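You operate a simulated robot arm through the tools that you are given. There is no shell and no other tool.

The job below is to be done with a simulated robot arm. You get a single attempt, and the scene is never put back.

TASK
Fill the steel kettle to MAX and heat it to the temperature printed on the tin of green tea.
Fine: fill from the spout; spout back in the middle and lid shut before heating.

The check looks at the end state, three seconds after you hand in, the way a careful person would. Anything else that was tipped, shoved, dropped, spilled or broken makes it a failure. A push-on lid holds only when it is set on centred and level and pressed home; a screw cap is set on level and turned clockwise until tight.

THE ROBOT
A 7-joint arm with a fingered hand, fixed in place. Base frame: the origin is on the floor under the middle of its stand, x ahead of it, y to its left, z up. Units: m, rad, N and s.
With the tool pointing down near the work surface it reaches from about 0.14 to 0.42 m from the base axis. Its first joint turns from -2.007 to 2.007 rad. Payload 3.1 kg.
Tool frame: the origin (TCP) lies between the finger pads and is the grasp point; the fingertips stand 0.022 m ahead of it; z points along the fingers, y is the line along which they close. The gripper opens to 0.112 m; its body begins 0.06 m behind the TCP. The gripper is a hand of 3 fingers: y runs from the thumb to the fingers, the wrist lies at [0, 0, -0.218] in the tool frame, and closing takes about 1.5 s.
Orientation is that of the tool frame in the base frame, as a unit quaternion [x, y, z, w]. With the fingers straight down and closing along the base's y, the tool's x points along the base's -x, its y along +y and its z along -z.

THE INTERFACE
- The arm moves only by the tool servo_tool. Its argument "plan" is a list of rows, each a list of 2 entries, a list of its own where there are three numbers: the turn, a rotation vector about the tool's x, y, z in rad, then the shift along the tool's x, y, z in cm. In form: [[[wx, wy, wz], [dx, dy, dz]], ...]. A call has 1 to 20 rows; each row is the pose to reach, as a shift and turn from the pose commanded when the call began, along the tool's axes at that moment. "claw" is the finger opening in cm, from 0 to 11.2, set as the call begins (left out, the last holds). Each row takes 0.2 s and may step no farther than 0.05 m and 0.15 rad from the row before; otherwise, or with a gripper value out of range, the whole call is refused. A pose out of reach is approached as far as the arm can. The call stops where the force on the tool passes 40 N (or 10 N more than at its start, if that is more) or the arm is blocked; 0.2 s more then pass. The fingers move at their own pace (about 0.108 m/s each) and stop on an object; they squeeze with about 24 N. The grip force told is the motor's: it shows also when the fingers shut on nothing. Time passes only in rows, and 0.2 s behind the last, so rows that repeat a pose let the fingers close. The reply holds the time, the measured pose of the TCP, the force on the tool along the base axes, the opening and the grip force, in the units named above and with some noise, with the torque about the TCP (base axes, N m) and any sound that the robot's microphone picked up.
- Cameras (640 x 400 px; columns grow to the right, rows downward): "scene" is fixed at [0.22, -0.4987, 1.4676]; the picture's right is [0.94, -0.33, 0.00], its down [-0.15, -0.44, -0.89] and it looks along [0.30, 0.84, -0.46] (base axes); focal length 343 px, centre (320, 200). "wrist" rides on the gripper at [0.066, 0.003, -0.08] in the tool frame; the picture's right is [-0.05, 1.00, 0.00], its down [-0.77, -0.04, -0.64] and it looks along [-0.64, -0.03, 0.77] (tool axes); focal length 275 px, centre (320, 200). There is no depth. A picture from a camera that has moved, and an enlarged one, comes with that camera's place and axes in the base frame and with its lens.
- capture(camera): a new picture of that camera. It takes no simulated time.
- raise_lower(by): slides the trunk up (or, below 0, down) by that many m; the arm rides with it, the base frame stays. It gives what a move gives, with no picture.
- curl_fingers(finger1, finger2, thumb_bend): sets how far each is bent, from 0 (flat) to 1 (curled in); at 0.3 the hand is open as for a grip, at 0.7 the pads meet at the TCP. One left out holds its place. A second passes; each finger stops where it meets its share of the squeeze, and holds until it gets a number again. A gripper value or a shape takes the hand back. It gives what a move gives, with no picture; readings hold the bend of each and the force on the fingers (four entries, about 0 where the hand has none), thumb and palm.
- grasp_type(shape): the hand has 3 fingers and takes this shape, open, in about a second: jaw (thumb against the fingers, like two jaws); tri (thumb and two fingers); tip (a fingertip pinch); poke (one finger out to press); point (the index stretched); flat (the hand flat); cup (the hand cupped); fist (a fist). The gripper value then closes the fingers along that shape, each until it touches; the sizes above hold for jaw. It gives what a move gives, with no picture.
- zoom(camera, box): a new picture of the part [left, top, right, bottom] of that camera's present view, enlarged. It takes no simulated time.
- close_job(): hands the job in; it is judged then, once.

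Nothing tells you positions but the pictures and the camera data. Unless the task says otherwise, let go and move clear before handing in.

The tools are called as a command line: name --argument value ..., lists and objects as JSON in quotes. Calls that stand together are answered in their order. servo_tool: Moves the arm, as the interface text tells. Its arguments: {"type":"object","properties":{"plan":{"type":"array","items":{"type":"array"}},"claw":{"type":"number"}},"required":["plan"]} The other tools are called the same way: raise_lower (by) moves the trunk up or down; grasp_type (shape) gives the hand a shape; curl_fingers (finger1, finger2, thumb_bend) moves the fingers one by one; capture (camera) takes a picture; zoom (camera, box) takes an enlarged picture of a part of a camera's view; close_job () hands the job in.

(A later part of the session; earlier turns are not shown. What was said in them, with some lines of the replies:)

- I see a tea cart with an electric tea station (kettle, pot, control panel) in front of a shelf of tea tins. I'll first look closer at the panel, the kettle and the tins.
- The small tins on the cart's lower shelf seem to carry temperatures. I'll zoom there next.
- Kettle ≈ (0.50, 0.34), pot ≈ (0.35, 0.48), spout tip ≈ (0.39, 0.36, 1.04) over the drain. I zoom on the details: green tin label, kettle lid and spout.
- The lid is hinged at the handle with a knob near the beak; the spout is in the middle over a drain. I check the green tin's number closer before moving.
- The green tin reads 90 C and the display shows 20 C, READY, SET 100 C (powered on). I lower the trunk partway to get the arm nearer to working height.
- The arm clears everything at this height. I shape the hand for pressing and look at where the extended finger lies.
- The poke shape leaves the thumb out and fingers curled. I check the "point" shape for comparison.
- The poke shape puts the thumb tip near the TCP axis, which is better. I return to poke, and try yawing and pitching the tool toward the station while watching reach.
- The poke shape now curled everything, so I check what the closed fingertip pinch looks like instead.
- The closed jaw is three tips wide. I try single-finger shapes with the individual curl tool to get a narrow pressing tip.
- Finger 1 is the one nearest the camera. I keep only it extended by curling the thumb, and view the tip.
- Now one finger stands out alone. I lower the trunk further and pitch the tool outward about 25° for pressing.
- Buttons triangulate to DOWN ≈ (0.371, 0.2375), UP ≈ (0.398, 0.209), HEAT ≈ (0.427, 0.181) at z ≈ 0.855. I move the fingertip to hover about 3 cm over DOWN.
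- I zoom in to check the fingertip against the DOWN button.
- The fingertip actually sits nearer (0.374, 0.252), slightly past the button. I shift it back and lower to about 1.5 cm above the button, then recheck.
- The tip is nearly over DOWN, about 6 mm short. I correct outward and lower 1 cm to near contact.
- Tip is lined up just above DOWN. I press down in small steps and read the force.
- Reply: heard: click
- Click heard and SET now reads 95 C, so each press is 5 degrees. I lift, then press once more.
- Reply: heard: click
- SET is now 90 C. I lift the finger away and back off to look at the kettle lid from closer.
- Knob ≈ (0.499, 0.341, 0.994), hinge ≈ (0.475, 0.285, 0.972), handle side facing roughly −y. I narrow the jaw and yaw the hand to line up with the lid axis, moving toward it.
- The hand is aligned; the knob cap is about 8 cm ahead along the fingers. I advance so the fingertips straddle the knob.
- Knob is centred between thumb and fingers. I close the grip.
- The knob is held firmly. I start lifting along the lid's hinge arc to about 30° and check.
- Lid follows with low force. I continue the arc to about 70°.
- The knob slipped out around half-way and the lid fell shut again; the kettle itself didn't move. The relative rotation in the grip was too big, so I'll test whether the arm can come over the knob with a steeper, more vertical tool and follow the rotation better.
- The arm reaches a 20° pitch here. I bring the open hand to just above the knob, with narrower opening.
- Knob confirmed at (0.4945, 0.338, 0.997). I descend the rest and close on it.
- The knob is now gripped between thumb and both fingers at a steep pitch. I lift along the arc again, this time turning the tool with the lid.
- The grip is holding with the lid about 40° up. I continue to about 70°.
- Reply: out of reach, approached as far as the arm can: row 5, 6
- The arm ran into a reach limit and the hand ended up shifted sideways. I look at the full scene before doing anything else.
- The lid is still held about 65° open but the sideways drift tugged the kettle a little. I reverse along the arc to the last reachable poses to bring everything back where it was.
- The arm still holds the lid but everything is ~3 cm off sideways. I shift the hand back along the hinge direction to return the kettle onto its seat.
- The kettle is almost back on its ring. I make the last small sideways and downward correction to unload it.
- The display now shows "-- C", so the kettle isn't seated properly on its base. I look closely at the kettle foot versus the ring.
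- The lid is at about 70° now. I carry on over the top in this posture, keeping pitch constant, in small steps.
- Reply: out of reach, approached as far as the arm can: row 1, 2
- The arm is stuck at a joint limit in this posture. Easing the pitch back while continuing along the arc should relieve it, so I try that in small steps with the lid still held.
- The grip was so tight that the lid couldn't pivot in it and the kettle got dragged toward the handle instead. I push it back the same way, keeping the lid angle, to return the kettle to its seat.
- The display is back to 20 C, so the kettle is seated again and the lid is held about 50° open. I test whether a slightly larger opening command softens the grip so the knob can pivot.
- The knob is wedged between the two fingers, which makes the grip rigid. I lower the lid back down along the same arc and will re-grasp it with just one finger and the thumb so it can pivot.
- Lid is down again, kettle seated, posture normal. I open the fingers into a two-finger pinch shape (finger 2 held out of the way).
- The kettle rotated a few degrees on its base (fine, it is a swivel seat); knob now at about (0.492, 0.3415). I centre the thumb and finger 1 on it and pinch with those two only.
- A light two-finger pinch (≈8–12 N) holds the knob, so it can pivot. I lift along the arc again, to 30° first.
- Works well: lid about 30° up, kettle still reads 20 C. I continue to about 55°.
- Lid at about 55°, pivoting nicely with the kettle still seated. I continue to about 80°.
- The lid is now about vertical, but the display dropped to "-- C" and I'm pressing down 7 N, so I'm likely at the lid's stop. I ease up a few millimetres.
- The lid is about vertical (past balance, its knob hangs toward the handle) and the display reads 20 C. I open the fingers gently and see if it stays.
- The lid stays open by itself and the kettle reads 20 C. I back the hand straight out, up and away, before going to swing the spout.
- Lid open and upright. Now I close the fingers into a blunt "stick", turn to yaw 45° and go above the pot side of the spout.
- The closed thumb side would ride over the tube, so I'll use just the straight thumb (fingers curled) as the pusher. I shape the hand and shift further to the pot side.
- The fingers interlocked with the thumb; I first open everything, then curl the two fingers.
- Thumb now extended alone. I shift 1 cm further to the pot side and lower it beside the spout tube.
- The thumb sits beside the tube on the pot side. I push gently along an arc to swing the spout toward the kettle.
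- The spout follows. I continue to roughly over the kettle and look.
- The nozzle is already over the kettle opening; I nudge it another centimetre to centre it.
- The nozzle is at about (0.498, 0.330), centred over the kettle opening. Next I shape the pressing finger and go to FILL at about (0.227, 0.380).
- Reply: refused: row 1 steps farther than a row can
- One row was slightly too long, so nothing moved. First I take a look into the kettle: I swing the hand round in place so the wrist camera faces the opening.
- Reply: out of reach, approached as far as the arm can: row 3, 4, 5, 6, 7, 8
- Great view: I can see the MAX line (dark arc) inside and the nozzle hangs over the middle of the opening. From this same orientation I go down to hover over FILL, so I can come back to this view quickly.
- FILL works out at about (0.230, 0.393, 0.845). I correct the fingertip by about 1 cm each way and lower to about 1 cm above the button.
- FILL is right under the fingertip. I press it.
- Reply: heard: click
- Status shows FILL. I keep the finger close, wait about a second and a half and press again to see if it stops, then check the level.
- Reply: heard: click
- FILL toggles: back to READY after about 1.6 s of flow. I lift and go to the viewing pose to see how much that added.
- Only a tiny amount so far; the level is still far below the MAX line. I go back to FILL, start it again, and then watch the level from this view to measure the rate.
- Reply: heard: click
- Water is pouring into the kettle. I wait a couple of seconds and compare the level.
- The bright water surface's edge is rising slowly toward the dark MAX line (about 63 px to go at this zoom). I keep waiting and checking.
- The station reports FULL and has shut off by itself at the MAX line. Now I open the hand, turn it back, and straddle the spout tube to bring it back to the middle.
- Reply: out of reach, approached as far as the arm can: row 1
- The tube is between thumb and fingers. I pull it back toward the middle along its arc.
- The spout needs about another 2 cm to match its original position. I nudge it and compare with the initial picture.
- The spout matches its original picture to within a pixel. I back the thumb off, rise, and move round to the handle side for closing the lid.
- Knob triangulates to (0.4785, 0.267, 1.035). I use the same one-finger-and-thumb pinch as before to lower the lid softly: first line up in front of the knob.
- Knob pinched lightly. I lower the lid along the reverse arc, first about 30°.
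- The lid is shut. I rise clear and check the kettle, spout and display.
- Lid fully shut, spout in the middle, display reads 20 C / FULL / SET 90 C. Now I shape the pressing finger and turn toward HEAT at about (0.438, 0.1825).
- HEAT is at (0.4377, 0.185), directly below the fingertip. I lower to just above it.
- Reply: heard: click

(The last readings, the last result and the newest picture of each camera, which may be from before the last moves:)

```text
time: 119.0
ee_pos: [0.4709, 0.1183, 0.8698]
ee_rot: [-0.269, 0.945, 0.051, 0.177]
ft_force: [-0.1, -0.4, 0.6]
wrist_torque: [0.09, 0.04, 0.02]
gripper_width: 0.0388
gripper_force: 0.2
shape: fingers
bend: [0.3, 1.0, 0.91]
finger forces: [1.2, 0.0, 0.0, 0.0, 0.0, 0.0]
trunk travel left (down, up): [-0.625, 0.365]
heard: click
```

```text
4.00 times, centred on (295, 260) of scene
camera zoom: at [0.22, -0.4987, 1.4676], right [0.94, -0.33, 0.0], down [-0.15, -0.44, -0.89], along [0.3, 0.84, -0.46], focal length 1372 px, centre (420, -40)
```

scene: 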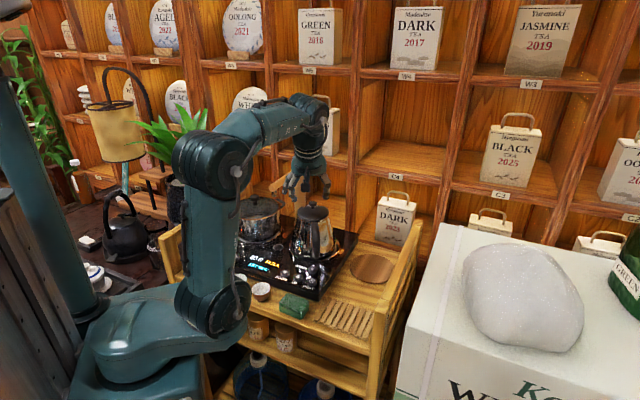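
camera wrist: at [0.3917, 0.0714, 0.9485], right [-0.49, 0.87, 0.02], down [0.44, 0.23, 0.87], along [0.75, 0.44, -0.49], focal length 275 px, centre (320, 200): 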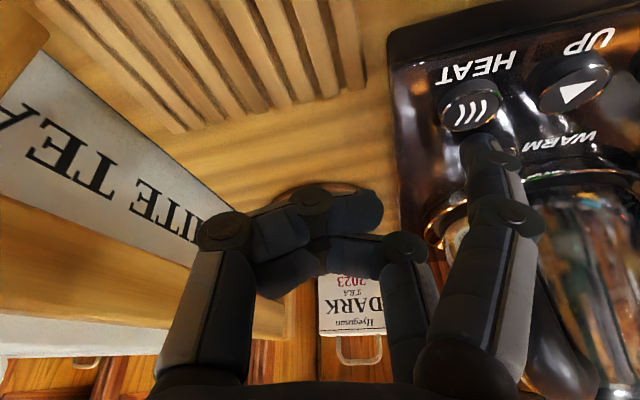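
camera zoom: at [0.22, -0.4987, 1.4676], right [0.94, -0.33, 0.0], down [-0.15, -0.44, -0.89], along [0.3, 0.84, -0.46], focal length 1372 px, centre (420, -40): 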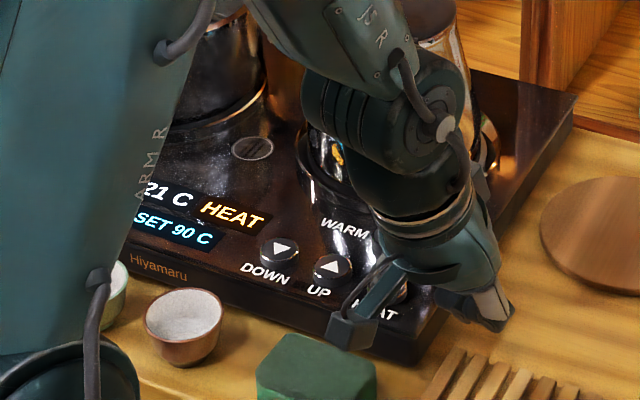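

Heating has started (21 C, HEAT). I lift the finger off and retreat clear, then wait for 90 C.

servo_tool --plan '[[[0, 0, 0], [-0.7, 0, -1.87]], [[0, 0, 0], [-2.2, 0, -5.6]], [[0, 0, 0], [-3.6, 0, -9.3]], [[0, 0, 0], [-5.0, 0, -13.0]], [[0, 0, 0], [-3.0, 0, -17.0]], [[0, 0, 0], [0.5, 0, -20.0]], [[0, 0, 0], [4.0, 0, -22.0]]]'

capture --camera "scene"

zoom --camera "scene" --box '[220, 170, 370, 310]'

```text
time: 120.6
ee_pos: [0.3707, 0.0519, 1.0626]
ee_rot: [-0.269, 0.945, 0.052, 0.177]
ft_force: [0.1, 0.9, -0.4]
wrist_torque: [0.01, -0.01, 0.04]
gripper_width: 0.0388
gripper_force: 0.0
shape: fingers
bend: [0.3, 1.0, 0.91]
finger forces: [0.1, 0.0, 0.0, 0.0, 0.0, 0.0]
trunk travel left (down, up): [-0.625, 0.365]
```

```text
taken
```

scene: 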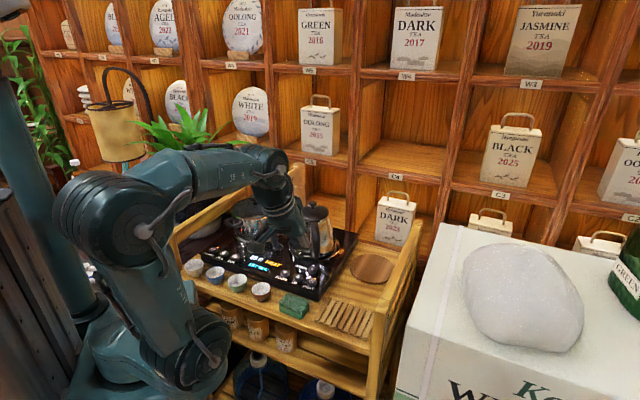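

```text
2.86 times, centred on (295, 240) of scene
camera zoom: at [0.22, -0.4987, 1.4676], right [0.94, -0.33, 0.0], down [-0.15, -0.44, -0.89], along [0.3, 0.84, -0.46], focal length 980 px, centre (391, 86)
```

zoom: 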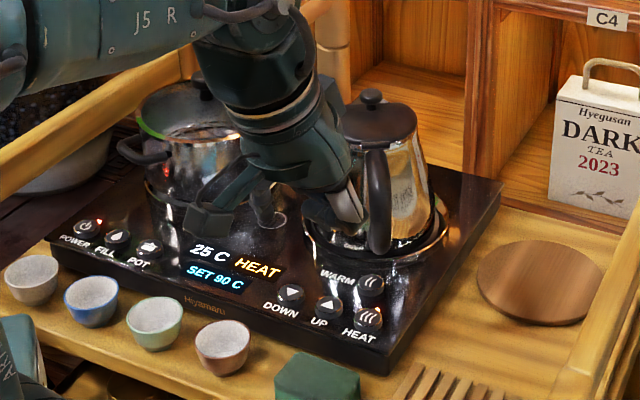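

Heating about 2.5 °C/s. While waiting I re-verify the green tin's temperature and let time pass.

zoom --camera "scene" --box '[236, 320, 276, 345]'

capture --camera "wrist"

servo_tool --plan '[[[0, 0, 0], [0, 0, 0]], [[0, 0, 0], [0, 0, 0]], [[0, 0, 0], [0, 0, 0]], [[0, 0, 0], [0, 0, 0]], [[0, 0, 0], [0, 0, 0]], [[0, 0, 0], [0, 0, 0]], [[0, 0, 0], [0, 0, 0]], [[0, 0, 0], [0, 0, 0]], [[0, 0, 0], [0, 0, 0]], [[0, 0, 0], [0, 0, 0]]]'

```text
16.00 times, centred on (256, 332) of scene
camera zoom: at [0.22, -0.4987, 1.4676], right [0.94, -0.33, 0.0], down [-0.15, -0.44, -0.89], along [0.3, 0.84, -0.46], focal length 5489 px, centre (1344, -1920)
```

zoom: 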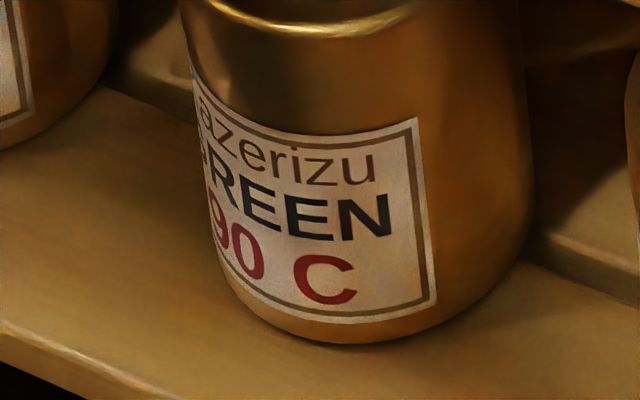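

```text
taken
camera wrist: at [0.2901, 0.007, 1.1117], right [-0.49, 0.87, 0.02], down [0.44, 0.22, 0.87], along [0.76, 0.43, -0.49], focal length 275 px, centre (320, 200)
```

wrist: 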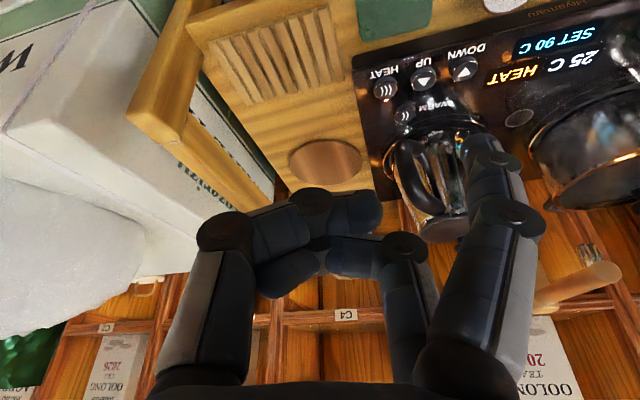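

```text
time: 122.8
ee_pos: [0.3717, 0.0545, 1.0603]
ee_rot: [-0.27, 0.945, 0.051, 0.176]
ft_force: [-0.1, -0.5, 0.7]
wrist_torque: [0.0, -0.05, -0.03]
gripper_width: 0.039
gripper_force: 0.1
shape: fingers
bend: [0.3, 1.0, 0.91]
finger forces: [0.0, 0.0, 0.1, 0.0, 0.0, 0.0]
trunk travel left (down, up): [-0.625, 0.365]
```

zoom --camera "scene" --box '[212, 306, 252, 331]'

zoom --camera "scene" --box '[220, 230, 300, 280]'

```text
16.00 times, centred on (232, 318) of scene
camera zoom: at [0.22, -0.4987, 1.4676], right [0.94, -0.33, 0.0], down [-0.15, -0.44, -0.89], along [0.3, 0.84, -0.46], focal length 5489 px, centre (1728, -1696)
```

zoom: 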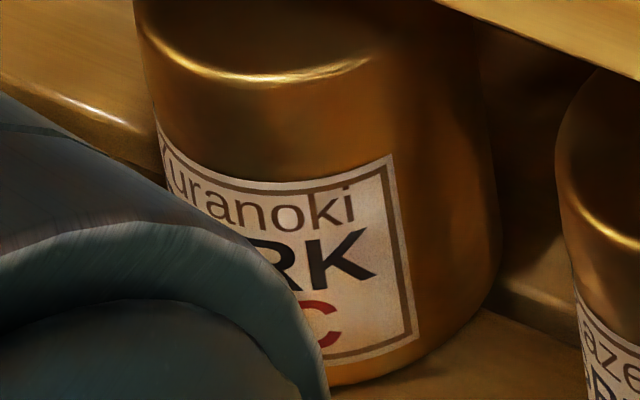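

```text
8.00 times, centred on (260, 255) of scene
camera zoom: at [0.22, -0.4987, 1.4676], right [0.94, -0.33, 0.0], down [-0.15, -0.44, -0.89], along [0.3, 0.84, -0.46], focal length 2744 px, centre (800, -240)
```

zoom: 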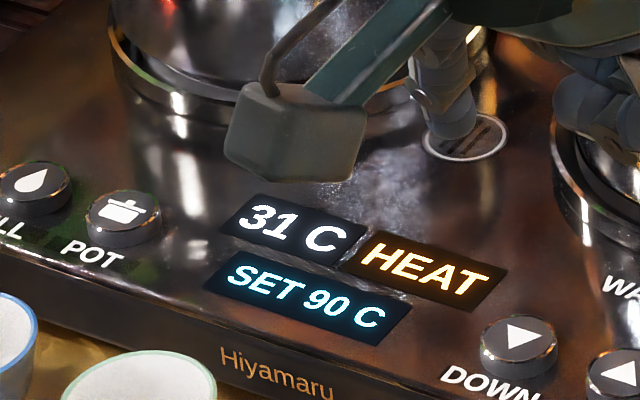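

Temperature is 31 C. To be fully sure of the tin's number I move the wrist camera in front of the cart for a straighter look while the kettle heats.

servo_tool --plan '[[[0, 0.056, 0], [1.98, 3.79, 0.54]], [[0, 0.112, 0], [3.96, 7.59, 1.08]], [[0, 0.168, 0], [5.95, 11.38, 1.61]], [[0, 0.224, 0], [7.93, 15.18, 2.15]], [[0, 0.28, 0], [9.91, 18.97, 2.69]]]'

capture --camera "wrist"

zoom --camera "scene" --box '[200, 200, 320, 300]'

```text
time: 124.0
ee_pos: [0.2002, 0.1733, 0.9998]
ee_rot: [-0.273, 0.961, 0.012, 0.042]
ft_force: [-0.6, 0.9, 0.2]
wrist_torque: [-0.03, -0.01, 0.01]
gripper_width: 0.0388
gripper_force: 0.0
shape: fingers
bend: [0.3, 1.0, 0.91]
finger forces: [0.1, 0.1, 0.1, 0.0, 0.0, 0.0]
trunk travel left (down, up): [-0.625, 0.365]
```

```text
taken
camera wrist: at [0.1363, 0.1376, 1.0743], right [-0.49, 0.87, 0.0], down [0.62, 0.34, 0.7], along [0.61, 0.34, -0.71], focal length 275 px, centre (320, 200)
```

wrist: 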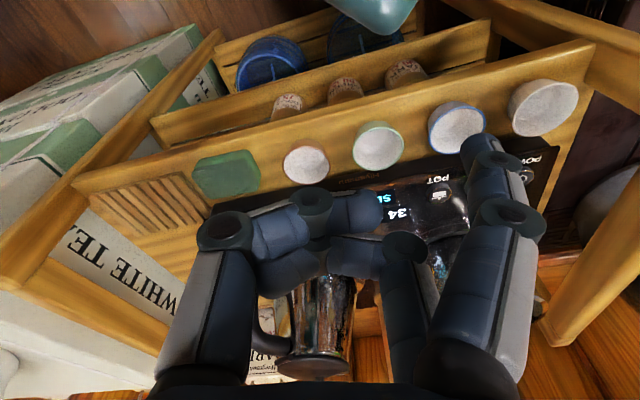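

```text
4.00 times, centred on (260, 250) of scene
camera zoom: at [0.22, -0.4987, 1.4676], right [0.94, -0.33, 0.0], down [-0.15, -0.44, -0.89], along [0.3, 0.84, -0.46], focal length 1372 px, centre (560, 0)
```

zoom: 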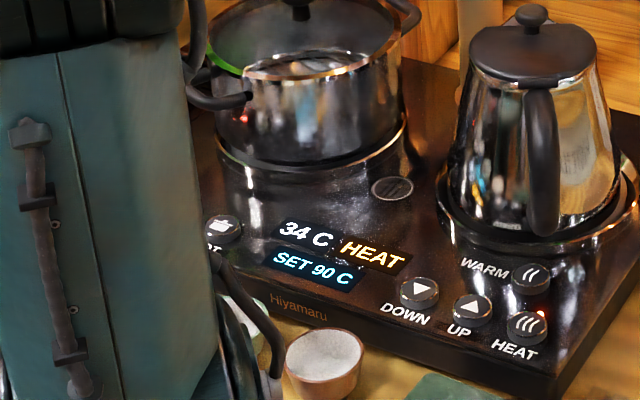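

The tins are visible upside-down at the top of the wrist view; I zoom on them.

zoom --camera "wrist" --box '[265, 50, 435, 125]'

zoom --camera "wrist" --box '[325, 70, 370, 105]'

```text
3.76 times, centred on (350, 88) of wrist
camera zoom: at [0.1363, 0.1376, 1.0743], right [-0.49, 0.87, 0.0], down [0.62, 0.34, 0.7], along [0.61, 0.34, -0.71], focal length 1036 px, centre (207, 624)
```

zoom: 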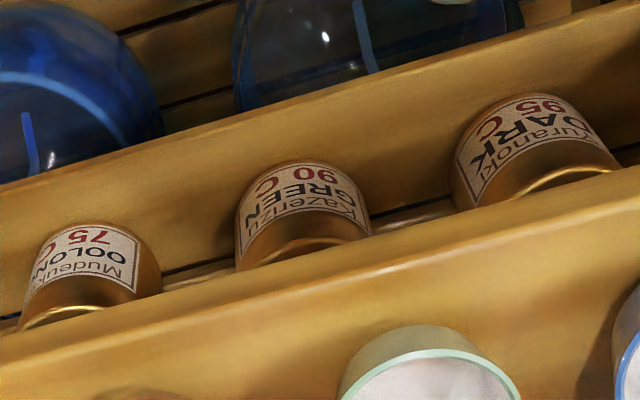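

```text
11.43 times, centred on (348, 88) of wrist
camera zoom: at [0.1363, 0.1376, 1.0743], right [-0.49, 0.87, 0.0], down [0.62, 0.34, 0.7], along [0.61, 0.34, -0.71], focal length 3146 px, centre (6, 1486)
```

zoom: 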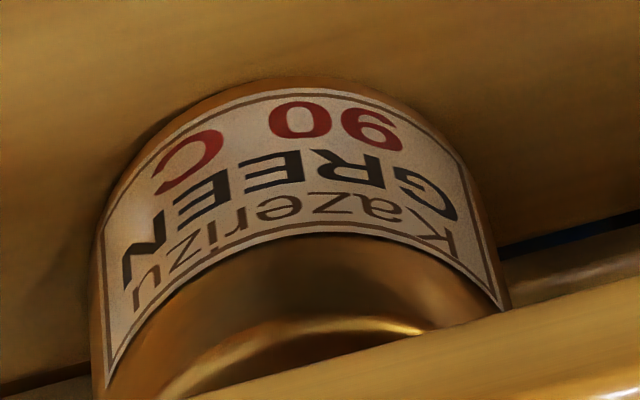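

zoom --camera "wrist" --box '[335, 74, 365, 92]'

zoom --camera "scene" --box '[246, 325, 266, 340]'

```text
16.00 times, centred on (350, 83) of wrist
camera zoom: at [0.1363, 0.1376, 1.0743], right [-0.49, 0.87, 0.0], down [0.62, 0.34, 0.7], along [0.61, 0.34, -0.71], focal length 4404 px, centre (-160, 2072)
```

zoom: 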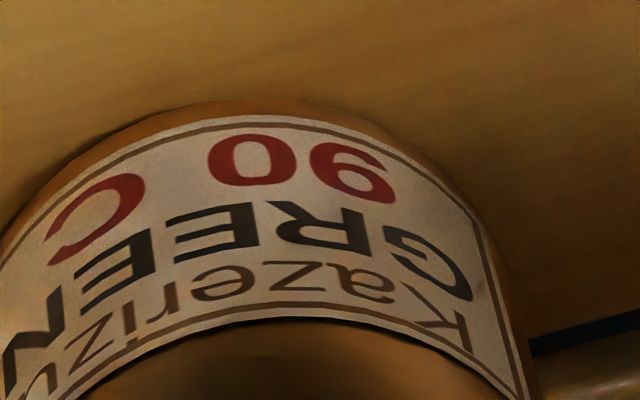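

```text
16.00 times, centred on (256, 332) of scene
camera zoom: at [0.22, -0.4987, 1.4676], right [0.94, -0.33, 0.0], down [-0.15, -0.44, -0.89], along [0.3, 0.84, -0.46], focal length 5489 px, centre (1344, -1920)
```

zoom: 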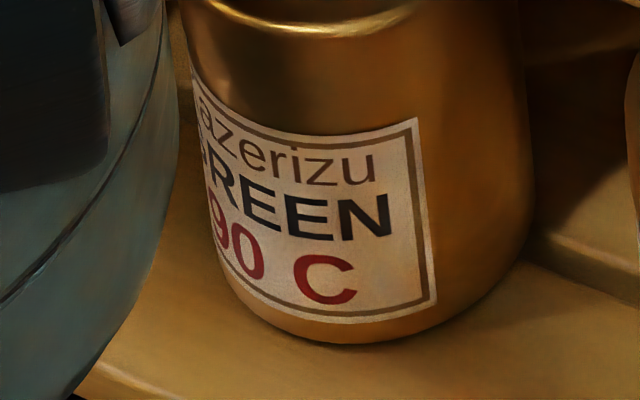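

The tin shows 90 C from this side as well, matching SET 90 C. I raise the hand clear and wait for the water to reach 90 C.

servo_tool --plan '[[[0, 0, 0], [-0.4, 0, -4.5]], [[0, 0, 0], [-0.8, 0, -9.0]], [[0, 0, 0], [-1.2, 0, -13.5]], [[0, 0, 0], [-1.3, 0, -15.0]], [[0, 0, 0], [-1.3, 0, -15.0]], [[0, 0, 0], [-1.3, 0, -15.0]], [[0, 0, 0], [-1.3, 0, -15.0]], [[0, 0, 0], [-1.3, 0, -15.0]], [[0, 0, 0], [-1.3, 0, -15.0]], [[0, 0, 0], [-1.3, 0, -15.0]], [[0, 0, 0], [-1.3, 0, -15.0]], [[0, 0, 0], [-1.3, 0, -15.0]], [[0, 0, 0], [-1.3, 0, -15.0]], [[0, 0, 0], [-1.3, 0, -15.0]], [[0, 0, 0], [-1.3, 0, -15.0]], [[0, 0, 0], [-1.3, 0, -15.0]], [[0, 0, 0], [-1.3, 0, -15.0]], [[0, 0, 0], [-1.3, 0, -15.0]], [[0, 0, 0], [-1.3, 0, -15.0]]]'

servo_tool --plan '[[[0, 0, 0], [0, 0, 0]], [[0, 0, 0], [0, 0, 0]], [[0, 0, 0], [0, 0, 0]], [[0, 0, 0], [0, 0, 0]], [[0, 0, 0], [0, 0, 0]], [[0, 0, 0], [0, 0, 0]], [[0, 0, 0], [0, 0, 0]], [[0, 0, 0], [0, 0, 0]], [[0, 0, 0], [0, 0, 0]], [[0, 0, 0], [0, 0, 0]], [[0, 0, 0], [0, 0, 0]], [[0, 0, 0], [0, 0, 0]], [[0, 0, 0], [0, 0, 0]], [[0, 0, 0], [0, 0, 0]], [[0, 0, 0], [0, 0, 0]], [[0, 0, 0], [0, 0, 0]], [[0, 0, 0], [0, 0, 0]], [[0, 0, 0], [0, 0, 0]], [[0, 0, 0], [0, 0, 0]], [[0, 0, 0], [0, 0, 0]]]'

servo_tool --plan '[[[0, 0, 0], [0, 0, 0]], [[0, 0, 0], [0, 0, 0]], [[0, 0, 0], [0, 0, 0]], [[0, 0, 0], [0, 0, 0]], [[0, 0, 0], [0, 0, 0]], [[0, 0, 0], [0, 0, 0]], [[0, 0, 0], [0, 0, 0]], [[0, 0, 0], [0, 0, 0]], [[0, 0, 0], [0, 0, 0]], [[0, 0, 0], [0, 0, 0]], [[0, 0, 0], [0, 0, 0]], [[0, 0, 0], [0, 0, 0]], [[0, 0, 0], [0, 0, 0]], [[0, 0, 0], [0, 0, 0]], [[0, 0, 0], [0, 0, 0]], [[0, 0, 0], [0, 0, 0]], [[0, 0, 0], [0, 0, 0]], [[0, 0, 0], [0, 0, 0]], [[0, 0, 0], [0, 0, 0]], [[0, 0, 0], [0, 0, 0]]]'

zoom --camera "scene" --box '[200, 160, 360, 300]'

```text
time: 128.0
ee_pos: [0.2023, 0.1712, 1.1525]
ee_rot: [-0.273, 0.961, 0.014, 0.044]
ft_force: [-0.7, -0.1, 0.2]
wrist_torque: [0.0, -0.01, -0.02]
gripper_width: 0.0388
gripper_force: 0.0
shape: fingers
bend: [0.3, 1.0, 0.91]
finger forces: [0.0, 0.1, 0.0, 0.0, 0.0, 0.0]
trunk travel left (down, up): [-0.625, 0.365]
```

```text
time: 132.2
ee_pos: [0.2018, 0.1721, 1.1514]
ee_rot: [-0.274, 0.961, 0.012, 0.043]
ft_force: [1.0, 1.3, 0.8]
wrist_torque: [0.0, 0.03, 0.01]
gripper_width: 0.0389
gripper_force: 0.1
shape: fingers
bend: [0.3, 1.0, 0.91]
finger forces: [0.0, 0.0, 0.0, 0.0, 0.0, 0.1]
trunk travel left (down, up): [-0.625, 0.365]
```

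```text
time: 136.4
ee_pos: [0.2015, 0.1716, 1.1521]
ee_rot: [-0.273, 0.961, 0.013, 0.042]
ft_force: [0.5, -0.2, 0.4]
wrist_torque: [0.01, -0.01, -0.01]
gripper_width: 0.0389
gripper_force: 0.1
shape: fingers
bend: [0.3, 1.0, 0.92]
finger forces: [0.0, 0.0, 0.1, 0.0, 0.0, 0.0]
trunk travel left (down, up): [-0.625, 0.365]
```

```text
2.86 times, centred on (280, 230) of scene
camera zoom: at [0.22, -0.4987, 1.4676], right [0.94, -0.33, 0.0], down [-0.15, -0.44, -0.89], along [0.3, 0.84, -0.46], focal length 980 px, centre (434, 114)
```

zoom: 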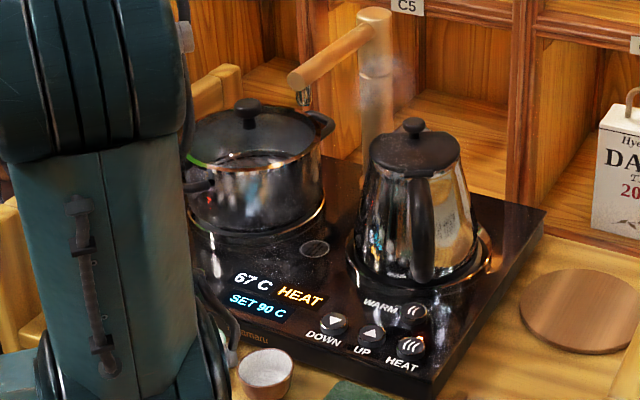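

Now 67 C and steaming. I wait about nine more seconds in steps.

servo_tool --plan '[[[0, 0, 0], [0, 0, 0]], [[0, 0, 0], [0, 0, 0]], [[0, 0, 0], [0, 0, 0]], [[0, 0, 0], [0, 0, 0]], [[0, 0, 0], [0, 0, 0]], [[0, 0, 0], [0, 0, 0]], [[0, 0, 0], [0, 0, 0]], [[0, 0, 0], [0, 0, 0]], [[0, 0, 0], [0, 0, 0]], [[0, 0, 0], [0, 0, 0]], [[0, 0, 0], [0, 0, 0]], [[0, 0, 0], [0, 0, 0]], [[0, 0, 0], [0, 0, 0]], [[0, 0, 0], [0, 0, 0]], [[0, 0, 0], [0, 0, 0]], [[0, 0, 0], [0, 0, 0]], [[0, 0, 0], [0, 0, 0]], [[0, 0, 0], [0, 0, 0]], [[0, 0, 0], [0, 0, 0]], [[0, 0, 0], [0, 0, 0]]]'

servo_tool --plan '[[[0, 0, 0], [0, 0, 0]], [[0, 0, 0], [0, 0, 0]], [[0, 0, 0], [0, 0, 0]], [[0, 0, 0], [0, 0, 0]], [[0, 0, 0], [0, 0, 0]], [[0, 0, 0], [0, 0, 0]], [[0, 0, 0], [0, 0, 0]], [[0, 0, 0], [0, 0, 0]], [[0, 0, 0], [0, 0, 0]], [[0, 0, 0], [0, 0, 0]], [[0, 0, 0], [0, 0, 0]], [[0, 0, 0], [0, 0, 0]], [[0, 0, 0], [0, 0, 0]], [[0, 0, 0], [0, 0, 0]], [[0, 0, 0], [0, 0, 0]], [[0, 0, 0], [0, 0, 0]], [[0, 0, 0], [0, 0, 0]], [[0, 0, 0], [0, 0, 0]], [[0, 0, 0], [0, 0, 0]], [[0, 0, 0], [0, 0, 0]]]'

zoom --camera "scene" --box '[200, 160, 360, 300]'

```text
time: 140.6
ee_pos: [0.2013, 0.1722, 1.1518]
ee_rot: [-0.273, 0.961, 0.012, 0.043]
ft_force: [-0.5, -0.2, 0.4]
wrist_torque: [-0.02, -0.02, -0.01]
gripper_width: 0.0388
gripper_force: 0.0
shape: fingers
bend: [0.3, 1.0, 0.92]
finger forces: [0.1, 0.0, 0.0, 0.0, 0.0, 0.1]
trunk travel left (down, up): [-0.625, 0.365]
```

```text
time: 144.8
ee_pos: [0.2022, 0.1721, 1.1528]
ee_rot: [-0.273, 0.961, 0.013, 0.043]
ft_force: [-0.3, 0.6, -0.5]
wrist_torque: [0.04, -0.01, -0.02]
gripper_width: 0.0388
gripper_force: 0.1
shape: fingers
bend: [0.3, 1.0, 0.92]
finger forces: [0.0, 0.1, 0.0, 0.1, 0.1, 0.0]
trunk travel left (down, up): [-0.625, 0.365]
```

```text
2.86 times, centred on (280, 230) of scene
camera zoom: at [0.22, -0.4987, 1.4676], right [0.94, -0.33, 0.0], down [-0.15, -0.44, -0.89], along [0.3, 0.84, -0.46], focal length 980 px, centre (434, 114)
```

zoom: 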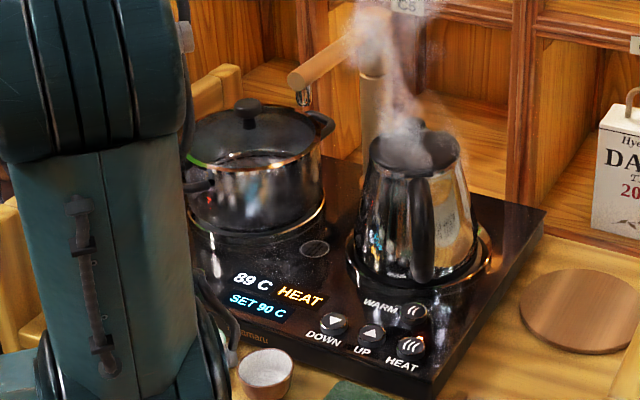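

89 C now. I wait a moment more and see that it stops at 90 C.

servo_tool --plan '[[[0, 0, 0], [0, 0, 0]], [[0, 0, 0], [0, 0, 0]], [[0, 0, 0], [0, 0, 0]]]'

zoom --camera "scene" --box '[200, 160, 360, 300]'

```text
time: 145.6
ee_pos: [0.2023, 0.1719, 1.1512]
ee_rot: [-0.274, 0.961, 0.013, 0.042]
ft_force: [0.5, -0.4, 0.5]
wrist_torque: [0.02, -0.02, -0.05]
gripper_width: 0.0389
gripper_force: 0.1
shape: fingers
bend: [0.3, 1.0, 0.92]
finger forces: [0.0, 0.1, 0.0, 0.1, 0.1, 0.0]
trunk travel left (down, up): [-0.625, 0.365]
```

```text
2.86 times, centred on (280, 230) of scene
camera zoom: at [0.22, -0.4987, 1.4676], right [0.94, -0.33, 0.0], down [-0.15, -0.44, -0.89], along [0.3, 0.84, -0.46], focal length 980 px, centre (434, 114)
```

zoom: 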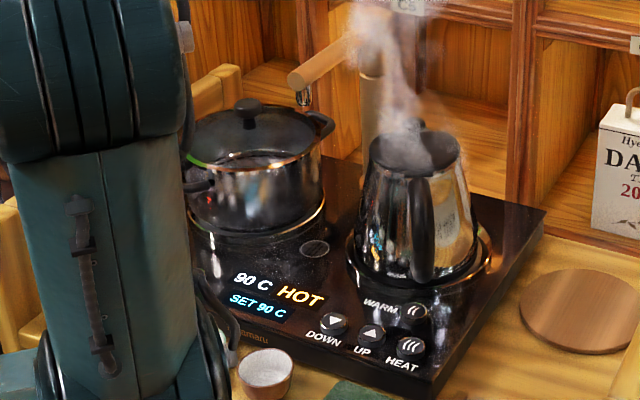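

The display reads 90 C, HOT. I take one last look over the whole scene before handing in.

capture --camera "scene"

capture --camera "wrist"

```text
taken
```

scene: 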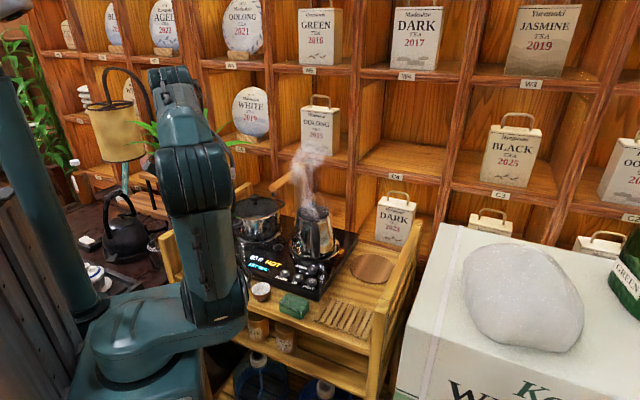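

```text
taken
camera wrist: at [0.1371, 0.1359, 1.2252], right [-0.49, 0.87, 0.01], down [0.62, 0.34, 0.7], along [0.61, 0.35, -0.71], focal length 275 px, centre (320, 200)
```

wrist: 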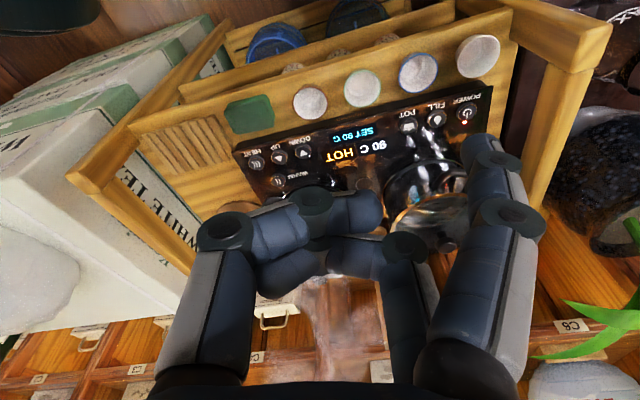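

The four bowls, sponge, tins and pot are undisturbed. The spout is in the middle, the lid is shut, the kettle is full and the display reads 90 C HOT. The hand is clear, so I hand the job in.

close_job

```text
The job is handed in.
```

The steel kettle is filled to MAX and heated to 90 °C, the temperature on the Kazerizu green tea tin, and I have handed the job in. At hand-in the display read 90 C and HOT.

- **Filling:** I filled it from the spout. The station showed FULL and shut off by itself, with the water at the MAX line inside the kettle.
- **Before heating:** I swung the spout back until it matched its starting position to within a pixel or so. I closed the lid, and it sat flush as it had at the start.
- **Temperature check:** I read the tin from two camera angles. In the upright view the first digit is cut off by the tin's curve, and the second view is upside down. Both read as 90, and I set the station to that.
- **Kettle shifted:** While I was opening the lid, my grip dragged the kettle a few centimetres and it briefly lost contact with its base. I put it back, and the display showed its temperature again. It now sits turned a few degrees from where it started.

In the last pictures the bowls, sponge, tins and pot looked undisturbed. I saw no spills, and the hand was clear.
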